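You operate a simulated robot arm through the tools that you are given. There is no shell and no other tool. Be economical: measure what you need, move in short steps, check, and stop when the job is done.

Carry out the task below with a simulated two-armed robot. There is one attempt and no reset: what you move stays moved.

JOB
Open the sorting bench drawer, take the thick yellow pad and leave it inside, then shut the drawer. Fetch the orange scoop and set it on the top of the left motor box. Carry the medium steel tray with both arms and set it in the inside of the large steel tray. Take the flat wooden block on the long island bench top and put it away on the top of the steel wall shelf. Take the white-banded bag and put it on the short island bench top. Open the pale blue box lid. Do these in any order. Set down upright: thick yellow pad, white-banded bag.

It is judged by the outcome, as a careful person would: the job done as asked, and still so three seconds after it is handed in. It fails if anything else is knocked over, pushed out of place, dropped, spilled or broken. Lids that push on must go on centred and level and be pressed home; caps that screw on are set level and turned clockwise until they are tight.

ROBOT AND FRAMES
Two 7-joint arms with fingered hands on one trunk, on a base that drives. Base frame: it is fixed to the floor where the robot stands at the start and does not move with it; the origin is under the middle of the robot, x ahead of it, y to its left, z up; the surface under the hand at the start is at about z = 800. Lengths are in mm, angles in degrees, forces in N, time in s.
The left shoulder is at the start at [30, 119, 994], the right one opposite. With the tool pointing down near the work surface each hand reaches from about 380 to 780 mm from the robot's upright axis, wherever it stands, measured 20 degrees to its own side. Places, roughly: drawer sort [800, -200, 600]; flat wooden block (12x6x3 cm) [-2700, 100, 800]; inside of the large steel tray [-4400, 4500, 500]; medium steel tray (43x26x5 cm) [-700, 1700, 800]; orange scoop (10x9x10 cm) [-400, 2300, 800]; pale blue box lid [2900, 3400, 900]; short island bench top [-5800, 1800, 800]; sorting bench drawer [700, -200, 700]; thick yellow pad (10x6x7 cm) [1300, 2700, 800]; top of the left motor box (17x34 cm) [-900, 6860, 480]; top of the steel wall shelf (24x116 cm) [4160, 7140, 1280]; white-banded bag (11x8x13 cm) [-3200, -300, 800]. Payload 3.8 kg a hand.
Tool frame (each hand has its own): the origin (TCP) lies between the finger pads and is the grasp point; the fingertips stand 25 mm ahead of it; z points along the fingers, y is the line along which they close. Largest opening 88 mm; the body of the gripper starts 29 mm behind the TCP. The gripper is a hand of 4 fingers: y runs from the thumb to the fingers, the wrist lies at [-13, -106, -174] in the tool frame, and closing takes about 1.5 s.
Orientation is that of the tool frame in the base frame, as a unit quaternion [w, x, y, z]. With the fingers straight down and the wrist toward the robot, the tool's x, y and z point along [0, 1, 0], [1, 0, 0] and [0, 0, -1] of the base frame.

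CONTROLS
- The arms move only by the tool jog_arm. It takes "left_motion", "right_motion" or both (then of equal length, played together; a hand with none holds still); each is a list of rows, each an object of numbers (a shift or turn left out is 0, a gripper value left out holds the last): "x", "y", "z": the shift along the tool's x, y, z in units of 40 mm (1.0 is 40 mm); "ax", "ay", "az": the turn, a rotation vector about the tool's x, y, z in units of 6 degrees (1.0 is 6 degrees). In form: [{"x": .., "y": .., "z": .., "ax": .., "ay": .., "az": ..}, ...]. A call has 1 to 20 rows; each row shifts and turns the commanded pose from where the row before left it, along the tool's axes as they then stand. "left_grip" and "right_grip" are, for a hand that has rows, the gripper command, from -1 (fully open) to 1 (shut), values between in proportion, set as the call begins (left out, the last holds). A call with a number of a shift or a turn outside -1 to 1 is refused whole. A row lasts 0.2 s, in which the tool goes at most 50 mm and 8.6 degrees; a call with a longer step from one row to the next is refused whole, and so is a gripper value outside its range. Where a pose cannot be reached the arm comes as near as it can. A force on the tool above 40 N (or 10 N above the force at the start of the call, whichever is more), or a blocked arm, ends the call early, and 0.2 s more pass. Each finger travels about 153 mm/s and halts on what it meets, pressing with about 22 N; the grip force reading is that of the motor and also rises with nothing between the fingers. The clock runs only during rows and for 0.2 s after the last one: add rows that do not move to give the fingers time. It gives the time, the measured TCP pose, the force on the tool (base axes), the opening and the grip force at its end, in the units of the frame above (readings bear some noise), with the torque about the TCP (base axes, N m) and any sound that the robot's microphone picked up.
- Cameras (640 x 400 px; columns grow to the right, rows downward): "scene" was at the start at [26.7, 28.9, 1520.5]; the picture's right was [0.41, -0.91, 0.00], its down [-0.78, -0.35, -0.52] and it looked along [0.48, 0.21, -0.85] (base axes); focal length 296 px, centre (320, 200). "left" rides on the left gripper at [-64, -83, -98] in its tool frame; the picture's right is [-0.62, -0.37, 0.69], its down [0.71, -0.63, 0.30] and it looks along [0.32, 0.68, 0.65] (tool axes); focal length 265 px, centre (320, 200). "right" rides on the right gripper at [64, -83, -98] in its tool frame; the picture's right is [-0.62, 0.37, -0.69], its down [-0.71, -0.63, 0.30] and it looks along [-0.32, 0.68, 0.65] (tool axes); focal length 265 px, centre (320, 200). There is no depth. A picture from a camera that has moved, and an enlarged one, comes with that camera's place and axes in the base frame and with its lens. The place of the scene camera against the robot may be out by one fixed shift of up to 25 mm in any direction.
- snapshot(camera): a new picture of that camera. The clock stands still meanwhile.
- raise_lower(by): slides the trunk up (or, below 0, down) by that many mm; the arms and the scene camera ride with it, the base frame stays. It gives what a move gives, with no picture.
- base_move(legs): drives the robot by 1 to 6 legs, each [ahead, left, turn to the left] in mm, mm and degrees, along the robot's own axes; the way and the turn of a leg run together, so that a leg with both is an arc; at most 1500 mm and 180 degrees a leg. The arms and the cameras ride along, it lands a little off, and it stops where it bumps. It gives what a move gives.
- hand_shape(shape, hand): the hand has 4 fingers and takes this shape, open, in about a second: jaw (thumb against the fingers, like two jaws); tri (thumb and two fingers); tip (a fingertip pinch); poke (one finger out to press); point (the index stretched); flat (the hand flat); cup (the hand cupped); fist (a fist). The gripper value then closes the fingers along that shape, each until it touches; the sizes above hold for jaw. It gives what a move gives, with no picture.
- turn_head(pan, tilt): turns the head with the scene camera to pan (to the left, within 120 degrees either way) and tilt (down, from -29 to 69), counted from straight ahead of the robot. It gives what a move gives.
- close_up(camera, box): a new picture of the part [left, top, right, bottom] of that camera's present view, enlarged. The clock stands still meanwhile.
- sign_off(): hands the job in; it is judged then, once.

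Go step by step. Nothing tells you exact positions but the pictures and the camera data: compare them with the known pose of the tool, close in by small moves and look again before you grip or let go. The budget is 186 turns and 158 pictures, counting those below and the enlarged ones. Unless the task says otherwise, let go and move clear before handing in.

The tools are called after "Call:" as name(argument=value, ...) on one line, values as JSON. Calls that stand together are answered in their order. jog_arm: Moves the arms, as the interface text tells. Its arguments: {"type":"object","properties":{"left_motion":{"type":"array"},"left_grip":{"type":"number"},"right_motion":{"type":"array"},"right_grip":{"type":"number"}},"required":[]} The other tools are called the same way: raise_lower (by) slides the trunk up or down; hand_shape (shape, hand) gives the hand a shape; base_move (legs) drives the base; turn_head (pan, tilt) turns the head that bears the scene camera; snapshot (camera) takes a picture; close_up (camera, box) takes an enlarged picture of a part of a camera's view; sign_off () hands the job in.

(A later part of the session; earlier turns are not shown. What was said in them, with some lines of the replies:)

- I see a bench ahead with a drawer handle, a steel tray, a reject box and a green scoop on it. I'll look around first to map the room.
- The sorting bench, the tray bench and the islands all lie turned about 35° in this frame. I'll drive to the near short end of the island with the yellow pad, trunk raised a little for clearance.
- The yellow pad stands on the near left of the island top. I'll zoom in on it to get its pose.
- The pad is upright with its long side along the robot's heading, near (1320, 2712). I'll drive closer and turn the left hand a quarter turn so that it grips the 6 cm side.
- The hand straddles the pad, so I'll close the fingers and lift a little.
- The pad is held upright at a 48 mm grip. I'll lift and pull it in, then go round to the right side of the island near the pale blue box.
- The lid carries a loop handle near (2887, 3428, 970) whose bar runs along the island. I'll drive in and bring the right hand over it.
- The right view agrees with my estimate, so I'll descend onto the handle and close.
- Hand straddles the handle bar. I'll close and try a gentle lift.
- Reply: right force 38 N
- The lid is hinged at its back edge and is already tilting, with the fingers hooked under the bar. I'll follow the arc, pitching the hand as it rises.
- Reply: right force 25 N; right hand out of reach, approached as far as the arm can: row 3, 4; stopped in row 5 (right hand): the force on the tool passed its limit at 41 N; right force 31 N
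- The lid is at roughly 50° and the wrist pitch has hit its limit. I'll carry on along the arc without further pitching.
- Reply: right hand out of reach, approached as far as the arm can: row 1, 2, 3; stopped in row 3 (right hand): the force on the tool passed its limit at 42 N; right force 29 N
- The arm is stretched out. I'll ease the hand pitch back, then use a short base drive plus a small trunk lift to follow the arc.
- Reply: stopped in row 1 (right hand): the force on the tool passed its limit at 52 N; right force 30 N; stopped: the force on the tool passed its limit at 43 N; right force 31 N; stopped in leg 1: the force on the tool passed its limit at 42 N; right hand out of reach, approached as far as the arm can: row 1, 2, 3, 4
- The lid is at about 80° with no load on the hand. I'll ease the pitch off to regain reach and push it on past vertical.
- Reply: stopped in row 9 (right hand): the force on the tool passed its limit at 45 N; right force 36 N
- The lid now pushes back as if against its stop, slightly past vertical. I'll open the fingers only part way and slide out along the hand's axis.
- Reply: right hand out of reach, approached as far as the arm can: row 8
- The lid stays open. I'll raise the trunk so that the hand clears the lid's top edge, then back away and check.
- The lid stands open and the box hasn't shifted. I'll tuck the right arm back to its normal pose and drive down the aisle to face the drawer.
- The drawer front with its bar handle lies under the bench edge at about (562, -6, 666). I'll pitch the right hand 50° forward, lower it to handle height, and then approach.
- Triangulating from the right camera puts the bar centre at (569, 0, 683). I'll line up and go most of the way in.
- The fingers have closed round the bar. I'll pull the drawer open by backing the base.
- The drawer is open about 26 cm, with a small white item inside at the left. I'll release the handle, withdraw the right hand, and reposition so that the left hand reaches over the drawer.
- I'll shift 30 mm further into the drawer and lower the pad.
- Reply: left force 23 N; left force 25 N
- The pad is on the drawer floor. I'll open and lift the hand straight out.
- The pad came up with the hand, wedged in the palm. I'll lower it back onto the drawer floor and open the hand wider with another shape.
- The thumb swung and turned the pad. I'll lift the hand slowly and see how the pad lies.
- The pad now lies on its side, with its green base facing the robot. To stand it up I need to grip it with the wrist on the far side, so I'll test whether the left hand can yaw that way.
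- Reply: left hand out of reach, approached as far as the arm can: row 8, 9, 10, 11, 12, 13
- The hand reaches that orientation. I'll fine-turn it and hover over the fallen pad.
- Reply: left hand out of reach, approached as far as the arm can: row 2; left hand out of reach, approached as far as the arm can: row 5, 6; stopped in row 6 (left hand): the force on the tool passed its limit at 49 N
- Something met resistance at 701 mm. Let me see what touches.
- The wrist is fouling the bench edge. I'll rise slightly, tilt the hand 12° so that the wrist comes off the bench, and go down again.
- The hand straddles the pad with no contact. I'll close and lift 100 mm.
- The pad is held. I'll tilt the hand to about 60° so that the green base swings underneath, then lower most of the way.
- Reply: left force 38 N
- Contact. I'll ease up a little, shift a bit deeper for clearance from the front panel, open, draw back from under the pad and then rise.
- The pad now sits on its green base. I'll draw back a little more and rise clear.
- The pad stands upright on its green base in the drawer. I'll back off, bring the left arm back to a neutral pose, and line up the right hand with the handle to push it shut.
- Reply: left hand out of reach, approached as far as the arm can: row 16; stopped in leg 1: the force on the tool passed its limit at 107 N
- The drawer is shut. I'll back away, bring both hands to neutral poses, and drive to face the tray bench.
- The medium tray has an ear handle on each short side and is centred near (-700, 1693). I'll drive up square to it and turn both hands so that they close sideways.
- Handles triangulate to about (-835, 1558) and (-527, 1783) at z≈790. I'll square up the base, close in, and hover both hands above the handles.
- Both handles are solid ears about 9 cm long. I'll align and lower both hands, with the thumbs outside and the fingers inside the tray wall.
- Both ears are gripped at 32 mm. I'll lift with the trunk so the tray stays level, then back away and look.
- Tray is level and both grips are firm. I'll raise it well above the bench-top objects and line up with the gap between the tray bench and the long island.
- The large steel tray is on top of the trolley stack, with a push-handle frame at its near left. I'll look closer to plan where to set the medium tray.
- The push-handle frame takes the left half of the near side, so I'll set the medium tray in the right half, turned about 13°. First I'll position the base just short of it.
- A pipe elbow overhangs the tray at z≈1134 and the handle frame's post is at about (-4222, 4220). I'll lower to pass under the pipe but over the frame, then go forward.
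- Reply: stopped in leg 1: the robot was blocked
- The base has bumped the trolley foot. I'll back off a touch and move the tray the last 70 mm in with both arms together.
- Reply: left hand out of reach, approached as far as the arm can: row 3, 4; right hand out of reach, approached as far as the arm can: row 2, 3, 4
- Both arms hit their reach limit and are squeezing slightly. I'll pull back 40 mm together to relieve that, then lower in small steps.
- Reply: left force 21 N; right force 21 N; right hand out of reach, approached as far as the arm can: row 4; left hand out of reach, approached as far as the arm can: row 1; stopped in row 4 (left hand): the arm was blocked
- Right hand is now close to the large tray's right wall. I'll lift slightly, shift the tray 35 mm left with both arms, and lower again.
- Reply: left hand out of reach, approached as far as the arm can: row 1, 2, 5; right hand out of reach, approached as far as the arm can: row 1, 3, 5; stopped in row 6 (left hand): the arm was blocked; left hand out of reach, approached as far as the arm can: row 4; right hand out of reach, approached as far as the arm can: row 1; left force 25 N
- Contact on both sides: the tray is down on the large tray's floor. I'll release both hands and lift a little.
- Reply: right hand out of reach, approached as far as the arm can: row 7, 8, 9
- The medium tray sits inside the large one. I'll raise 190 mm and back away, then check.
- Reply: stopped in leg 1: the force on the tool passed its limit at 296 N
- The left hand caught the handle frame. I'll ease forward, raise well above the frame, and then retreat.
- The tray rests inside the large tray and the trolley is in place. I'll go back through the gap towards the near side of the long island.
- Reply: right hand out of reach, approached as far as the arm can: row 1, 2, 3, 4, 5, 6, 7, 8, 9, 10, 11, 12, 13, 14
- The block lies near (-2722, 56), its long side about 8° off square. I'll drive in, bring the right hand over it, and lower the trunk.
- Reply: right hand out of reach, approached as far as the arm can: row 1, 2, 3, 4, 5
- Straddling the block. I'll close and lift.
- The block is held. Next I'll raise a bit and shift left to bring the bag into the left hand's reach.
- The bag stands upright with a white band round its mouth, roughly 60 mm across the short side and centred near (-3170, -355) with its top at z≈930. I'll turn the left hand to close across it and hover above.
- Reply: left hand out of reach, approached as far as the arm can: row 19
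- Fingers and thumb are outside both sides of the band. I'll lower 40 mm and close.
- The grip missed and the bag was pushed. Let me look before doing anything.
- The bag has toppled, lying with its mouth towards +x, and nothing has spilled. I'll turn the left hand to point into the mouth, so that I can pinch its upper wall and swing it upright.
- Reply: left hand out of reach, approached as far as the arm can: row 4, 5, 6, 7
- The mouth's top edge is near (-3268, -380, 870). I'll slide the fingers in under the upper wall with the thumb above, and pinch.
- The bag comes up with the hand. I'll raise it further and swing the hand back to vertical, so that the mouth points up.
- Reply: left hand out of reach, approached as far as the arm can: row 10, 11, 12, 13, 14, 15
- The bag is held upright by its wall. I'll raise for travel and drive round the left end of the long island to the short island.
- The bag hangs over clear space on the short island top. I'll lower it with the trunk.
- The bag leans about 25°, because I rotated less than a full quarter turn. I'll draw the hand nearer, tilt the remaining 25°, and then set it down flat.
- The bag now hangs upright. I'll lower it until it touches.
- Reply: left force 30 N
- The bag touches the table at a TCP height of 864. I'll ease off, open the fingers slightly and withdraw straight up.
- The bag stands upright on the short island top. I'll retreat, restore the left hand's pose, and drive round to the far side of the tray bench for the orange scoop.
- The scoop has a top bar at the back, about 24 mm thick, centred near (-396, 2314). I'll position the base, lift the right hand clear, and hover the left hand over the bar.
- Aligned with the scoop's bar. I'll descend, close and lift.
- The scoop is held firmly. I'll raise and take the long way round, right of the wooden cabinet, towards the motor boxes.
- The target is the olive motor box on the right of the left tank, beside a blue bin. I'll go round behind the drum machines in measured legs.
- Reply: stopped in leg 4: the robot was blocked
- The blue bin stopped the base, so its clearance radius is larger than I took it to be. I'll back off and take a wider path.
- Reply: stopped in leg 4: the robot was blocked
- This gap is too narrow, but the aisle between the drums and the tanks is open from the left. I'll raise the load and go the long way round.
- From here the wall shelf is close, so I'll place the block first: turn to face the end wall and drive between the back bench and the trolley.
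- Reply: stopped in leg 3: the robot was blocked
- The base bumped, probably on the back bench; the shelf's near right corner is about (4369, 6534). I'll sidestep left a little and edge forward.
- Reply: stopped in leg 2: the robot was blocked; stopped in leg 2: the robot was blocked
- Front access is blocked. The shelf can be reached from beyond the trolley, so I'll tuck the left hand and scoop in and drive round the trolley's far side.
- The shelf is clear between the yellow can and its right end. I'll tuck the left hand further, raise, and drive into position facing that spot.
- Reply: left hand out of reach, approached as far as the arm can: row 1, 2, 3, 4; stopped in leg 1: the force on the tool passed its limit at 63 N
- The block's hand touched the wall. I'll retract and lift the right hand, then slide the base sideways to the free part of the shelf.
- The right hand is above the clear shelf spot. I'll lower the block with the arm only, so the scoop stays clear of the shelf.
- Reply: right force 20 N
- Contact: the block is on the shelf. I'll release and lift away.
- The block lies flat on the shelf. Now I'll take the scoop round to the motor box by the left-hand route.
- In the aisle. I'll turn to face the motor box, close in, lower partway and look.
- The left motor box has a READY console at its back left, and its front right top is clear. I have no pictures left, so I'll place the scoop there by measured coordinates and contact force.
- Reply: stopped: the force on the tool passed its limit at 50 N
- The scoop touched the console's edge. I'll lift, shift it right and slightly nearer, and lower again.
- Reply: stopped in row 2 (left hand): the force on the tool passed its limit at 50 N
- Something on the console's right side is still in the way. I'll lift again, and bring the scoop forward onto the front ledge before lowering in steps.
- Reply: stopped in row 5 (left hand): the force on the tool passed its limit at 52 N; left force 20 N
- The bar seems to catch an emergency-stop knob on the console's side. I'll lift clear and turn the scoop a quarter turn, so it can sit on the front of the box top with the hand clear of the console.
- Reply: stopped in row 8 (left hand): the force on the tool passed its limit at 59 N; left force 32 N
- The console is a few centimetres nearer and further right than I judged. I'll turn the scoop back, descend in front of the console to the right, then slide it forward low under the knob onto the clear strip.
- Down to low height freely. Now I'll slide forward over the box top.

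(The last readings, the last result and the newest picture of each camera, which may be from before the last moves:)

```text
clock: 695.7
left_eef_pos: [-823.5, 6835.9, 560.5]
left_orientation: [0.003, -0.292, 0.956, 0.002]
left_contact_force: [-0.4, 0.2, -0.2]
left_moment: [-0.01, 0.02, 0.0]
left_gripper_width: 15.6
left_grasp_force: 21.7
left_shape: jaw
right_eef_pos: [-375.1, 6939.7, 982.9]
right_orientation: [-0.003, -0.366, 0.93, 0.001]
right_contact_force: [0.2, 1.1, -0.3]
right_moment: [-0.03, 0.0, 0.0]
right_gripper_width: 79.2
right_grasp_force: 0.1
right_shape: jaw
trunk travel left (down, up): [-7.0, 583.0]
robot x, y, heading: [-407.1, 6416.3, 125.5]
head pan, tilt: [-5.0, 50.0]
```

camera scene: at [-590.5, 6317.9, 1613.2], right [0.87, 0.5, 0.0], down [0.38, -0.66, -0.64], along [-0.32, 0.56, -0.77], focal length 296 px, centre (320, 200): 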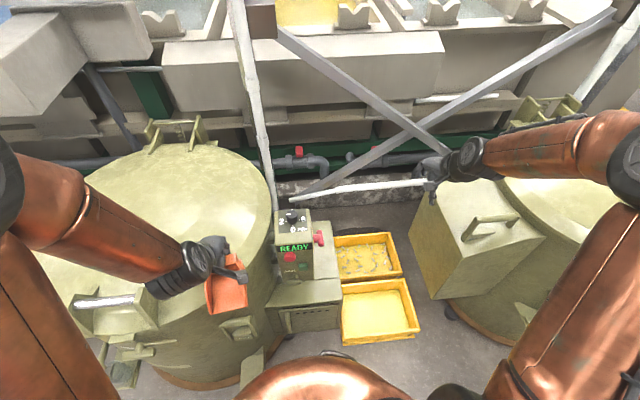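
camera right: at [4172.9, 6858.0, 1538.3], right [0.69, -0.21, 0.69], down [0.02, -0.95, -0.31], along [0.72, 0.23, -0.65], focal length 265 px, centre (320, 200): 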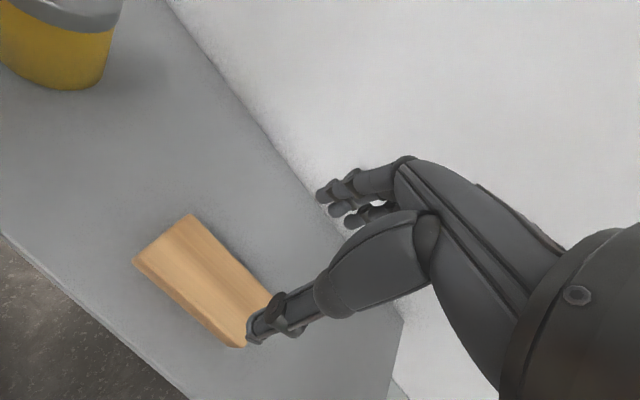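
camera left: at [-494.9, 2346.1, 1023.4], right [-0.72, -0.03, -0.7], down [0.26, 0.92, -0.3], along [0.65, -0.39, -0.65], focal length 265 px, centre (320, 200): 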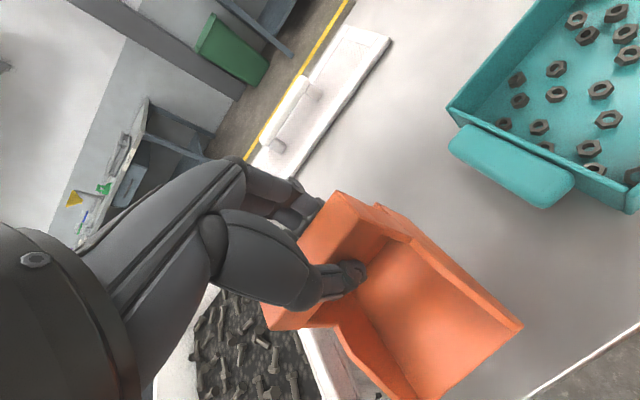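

Call:
jog_arm(left_motion=[{"z": 0.12}, {"z": 0.12}, {"z": 0.12}, {}])

```text
clock: 696.7
left_eef_pos: [-822.2, 6838.4, 550.4]
left_orientation: [0.002, -0.292, 0.956, 0.009]
left_contact_force: [3.8, -6.2, 37.5]
left_moment: [0.31, 0.55, 0.0]
left_gripper_width: 15.2
left_grasp_force: 22.0
left_shape: jaw
right_eef_pos: [-373.2, 6938.7, 985.0]
right_orientation: [-0.004, -0.367, 0.93, 0.003]
right_contact_force: [-0.3, -0.6, 0.0]
right_moment: [0.02, -0.02, 0.0]
right_gripper_width: 79.0
right_grasp_force: 0.1
right_shape: jaw
trunk travel left (down, up): [-7.0, 583.0]
robot x, y, heading: [-402.3, 6417.1, 125.0]
head pan, tilt: [-5.0, 50.0]
```

The scoop rests on the box top. I'll ease off, open, rise just enough to clear the bar, and back out under the knob.

Call:
jog_arm(left_motion=[{"z": -0.06}, {}, {}, {}])

Call:
jog_arm(left_motion=[{}, {}, {}, {}, {"z": -0.2}, {"z": -0.3}, {"z": -0.4}, {"z": -0.4}, {}], left_grip=-0.3)

```text
clock: 697.7
left_eef_pos: [-821.6, 6837.2, 551.2]
left_orientation: [0.002, -0.292, 0.957, 0.005]
left_contact_force: [1.9, -4.4, 31.6]
left_moment: [0.33, 0.5, 0.04]
left_gripper_width: 15.5
left_grasp_force: 21.8
left_shape: jaw
right_eef_pos: [-373.1, 6938.6, 984.2]
right_orientation: [-0.005, -0.368, 0.93, 0.002]
right_contact_force: [-0.6, 0.3, -0.4]
right_moment: [-0.01, -0.01, 0.01]
right_gripper_width: 79.1
right_grasp_force: 0.1
right_shape: jaw
trunk travel left (down, up): [-7.0, 583.0]
robot x, y, heading: [-405.2, 6416.5, 125.3]
head pan, tilt: [-5.0, 50.0]
```

```text
clock: 699.7
left_eef_pos: [-820.6, 6836.3, 599.4]
left_orientation: [0.003, -0.292, 0.956, 0.002]
left_contact_force: [-0.7, -0.5, -1.0]
left_moment: [0.01, -0.02, 0.0]
left_gripper_width: 56.9
left_grasp_force: 0.0
left_shape: jaw
right_eef_pos: [-375.4, 6939.5, 982.3]
right_orientation: [-0.003, -0.367, 0.93, 0.002]
right_contact_force: [1.1, 0.7, 0.1]
right_moment: [-0.01, 0.0, 0.01]
right_gripper_width: 79.0
right_grasp_force: 0.1
right_shape: jaw
trunk travel left (down, up): [-7.0, 583.0]
robot x, y, heading: [-402.8, 6416.5, 125.2]
head pan, tilt: [-5.0, 50.0]
```

Call:
jog_arm(left_motion=[{}, {}, {}, {}], left_grip=-0.7)

Call:
jog_arm(left_motion=[{}])

Call:
jog_arm(left_motion=[{}])

Call:
jog_arm(left_motion=[{}])

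```text
clock: 700.7
left_eef_pos: [-822.6, 6836.3, 599.4]
left_orientation: [0.004, -0.293, 0.956, 0.002]
left_contact_force: [-0.2, 0.8, 0.8]
left_moment: [-0.01, -0.01, -0.02]
left_gripper_width: 74.4
left_grasp_force: 0.1
left_shape: jaw
right_eef_pos: [-375.2, 6939.6, 982.1]
right_orientation: [-0.003, -0.367, 0.93, 0.002]
right_contact_force: [1.1, 0.4, -0.5]
right_moment: [0.01, 0.01, 0.05]
right_gripper_width: 78.9
right_grasp_force: 0.0
right_shape: jaw
trunk travel left (down, up): [-7.0, 583.0]
robot x, y, heading: [-401.4, 6417.3, 124.9]
head pan, tilt: [-5.0, 50.0]
```

```text
clock: 701.1
left_eef_pos: [-821.8, 6835.7, 599.4]
left_orientation: [0.003, -0.292, 0.956, 0.002]
left_contact_force: [-0.8, -0.4, -0.2]
left_moment: [0.03, -0.02, -0.01]
left_gripper_width: 74.5
left_grasp_force: 0.1
left_shape: jaw
right_eef_pos: [-376.3, 6940.2, 982.6]
right_orientation: [-0.004, -0.368, 0.93, 0.002]
right_contact_force: [-0.4, -0.5, 0.1]
right_moment: [0.02, 0.0, 0.02]
right_gripper_width: 79.2
right_grasp_force: 0.0
right_shape: jaw
trunk travel left (down, up): [-7.0, 583.0]
robot x, y, heading: [-406.1, 6414.3, 125.1]
head pan, tilt: [-5.0, 50.0]
```

```text
clock: 701.5
left_eef_pos: [-821.8, 6836.4, 600.3]
left_orientation: [0.003, -0.293, 0.956, 0.002]
left_contact_force: [-0.4, 0.1, -0.4]
left_moment: [-0.01, 0.01, 0.0]
left_gripper_width: 74.6
left_grasp_force: 0.0
left_shape: jaw
right_eef_pos: [-374.8, 6940.4, 983.4]
right_orientation: [-0.003, -0.368, 0.93, 0.002]
right_contact_force: [0.0, -0.1, 0.3]
right_moment: [-0.01, -0.02, 0.04]
right_gripper_width: 78.8
right_grasp_force: 0.0
right_shape: jaw
trunk travel left (down, up): [-7.0, 583.0]
robot x, y, heading: [-405.1, 6417.0, 125.0]
head pan, tilt: [-5.0, 50.0]
```

```text
clock: 701.9
left_eef_pos: [-820.8, 6837.0, 600.3]
left_orientation: [0.002, -0.292, 0.956, 0.002]
left_contact_force: [0.2, -0.7, -0.3]
left_moment: [-0.03, -0.01, 0.03]
left_gripper_width: 74.7
left_grasp_force: 0.0
left_shape: jaw
right_eef_pos: [-376.1, 6939.9, 983.2]
right_orientation: [-0.003, -0.368, 0.93, 0.001]
right_contact_force: [-0.3, -0.2, -0.4]
right_moment: [0.0, -0.02, 0.04]
right_gripper_width: 78.9
right_grasp_force: 0.0
right_shape: jaw
trunk travel left (down, up): [-7.0, 583.0]
robot x, y, heading: [-402.0, 6419.9, 125.3]
head pan, tilt: [-5.0, 50.0]
```

The hand is empty. I'll raise slightly more, draw back over the bar, then rise and retreat.

Call:
jog_arm(left_motion=[{"z": -0.35}, {"y": -0.4}, {"y": -0.4}, {"y": -0.4}, {"y": -0.4}, {"y": -0.4}, {"y": -0.4}, {"y": -0.4}, {"y": -0.4}, {"z": -0.8}, {"z": -0.8}, {"z": -0.8}, {"z": -0.8}, {"z": -0.8}, {"z": -0.8}, {}])

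Call:
base_move(legs=[[-200, 60, 0]])

```text
clock: 705.3
left_eef_pos: [-752.0, 6728.8, 806.5]
left_orientation: [0.003, -0.291, 0.957, 0.002]
left_contact_force: [-0.3, -0.9, -0.6]
left_moment: [0.02, -0.02, 0.0]
left_gripper_width: 74.4
left_grasp_force: 0.0
left_shape: jaw
right_eef_pos: [-375.5, 6940.5, 983.4]
right_orientation: [-0.004, -0.367, 0.93, 0.001]
right_contact_force: [-0.2, 0.3, -0.1]
right_moment: [0.0, -0.01, 0.02]
right_gripper_width: 79.0
right_grasp_force: 0.1
right_shape: jaw
trunk travel left (down, up): [-7.0, 583.0]
robot x, y, heading: [-407.5, 6418.1, 125.4]
head pan, tilt: [-5.0, 50.0]
```

```text
clock: 706.9
left_eef_pos: [-684.4, 6530.8, 805.9]
left_orientation: [0.003, -0.293, 0.956, 0.002]
left_contact_force: [-0.3, 0.1, 0.9]
left_moment: [0.01, -0.02, -0.01]
left_gripper_width: 74.7
left_grasp_force: 0.1
left_shape: jaw
right_eef_pos: [-308.1, 6742.1, 984.0]
right_orientation: [-0.003, -0.367, 0.93, 0.003]
right_contact_force: [-0.2, 0.2, 0.2]
right_moment: [0.03, -0.03, 0.03]
right_gripper_width: 78.9
right_grasp_force: 0.1
right_shape: jaw
trunk travel left (down, up): [-7.0, 583.0]
robot x, y, heading: [-336.3, 6218.2, 125.3]
head pan, tilt: [-5.0, 50.0]
```

All six jobs are done and both hands are clear, so I'm handing in.

Call:
sign_off()

```text
The job is handed in.
```

I carried out all six tasks and handed the job in, but I could not check the scoop's final position by eye because I had run out of pictures.

- **Yellow pad:** it is in the sorting bench drawer, upright on its green base, and the drawer is shut. It tipped over once inside the drawer and I set it upright again.
- **Orange scoop:** it is on the top of the left motor box, beside the READY console. I placed it by coordinates and felt contact at about the right height. On the way down it hit the console three or four times.
- **Medium steel tray:** I carried it with both arms and set it inside the large steel tray.
- **Wooden block:** it lies flat on the top of the steel wall shelf.
- **White-banded bag:** it stands upright on the short island bench top. I knocked it over on the long island bench while first trying to grip it, saw nothing spill, and picked it up from there.
- **Pale blue box lid:** it is open and stayed open when I let go.

The base or arms also bumped several things: the tray trolley (the left hand struck its handle frame hard), the blue bin near the tanks, probably a drum machine and the small trolley near the shelf, the back bench and the wall. The tray trolley looked in place afterwards. I did not check the others, and the blue bin may have shifted slightly.
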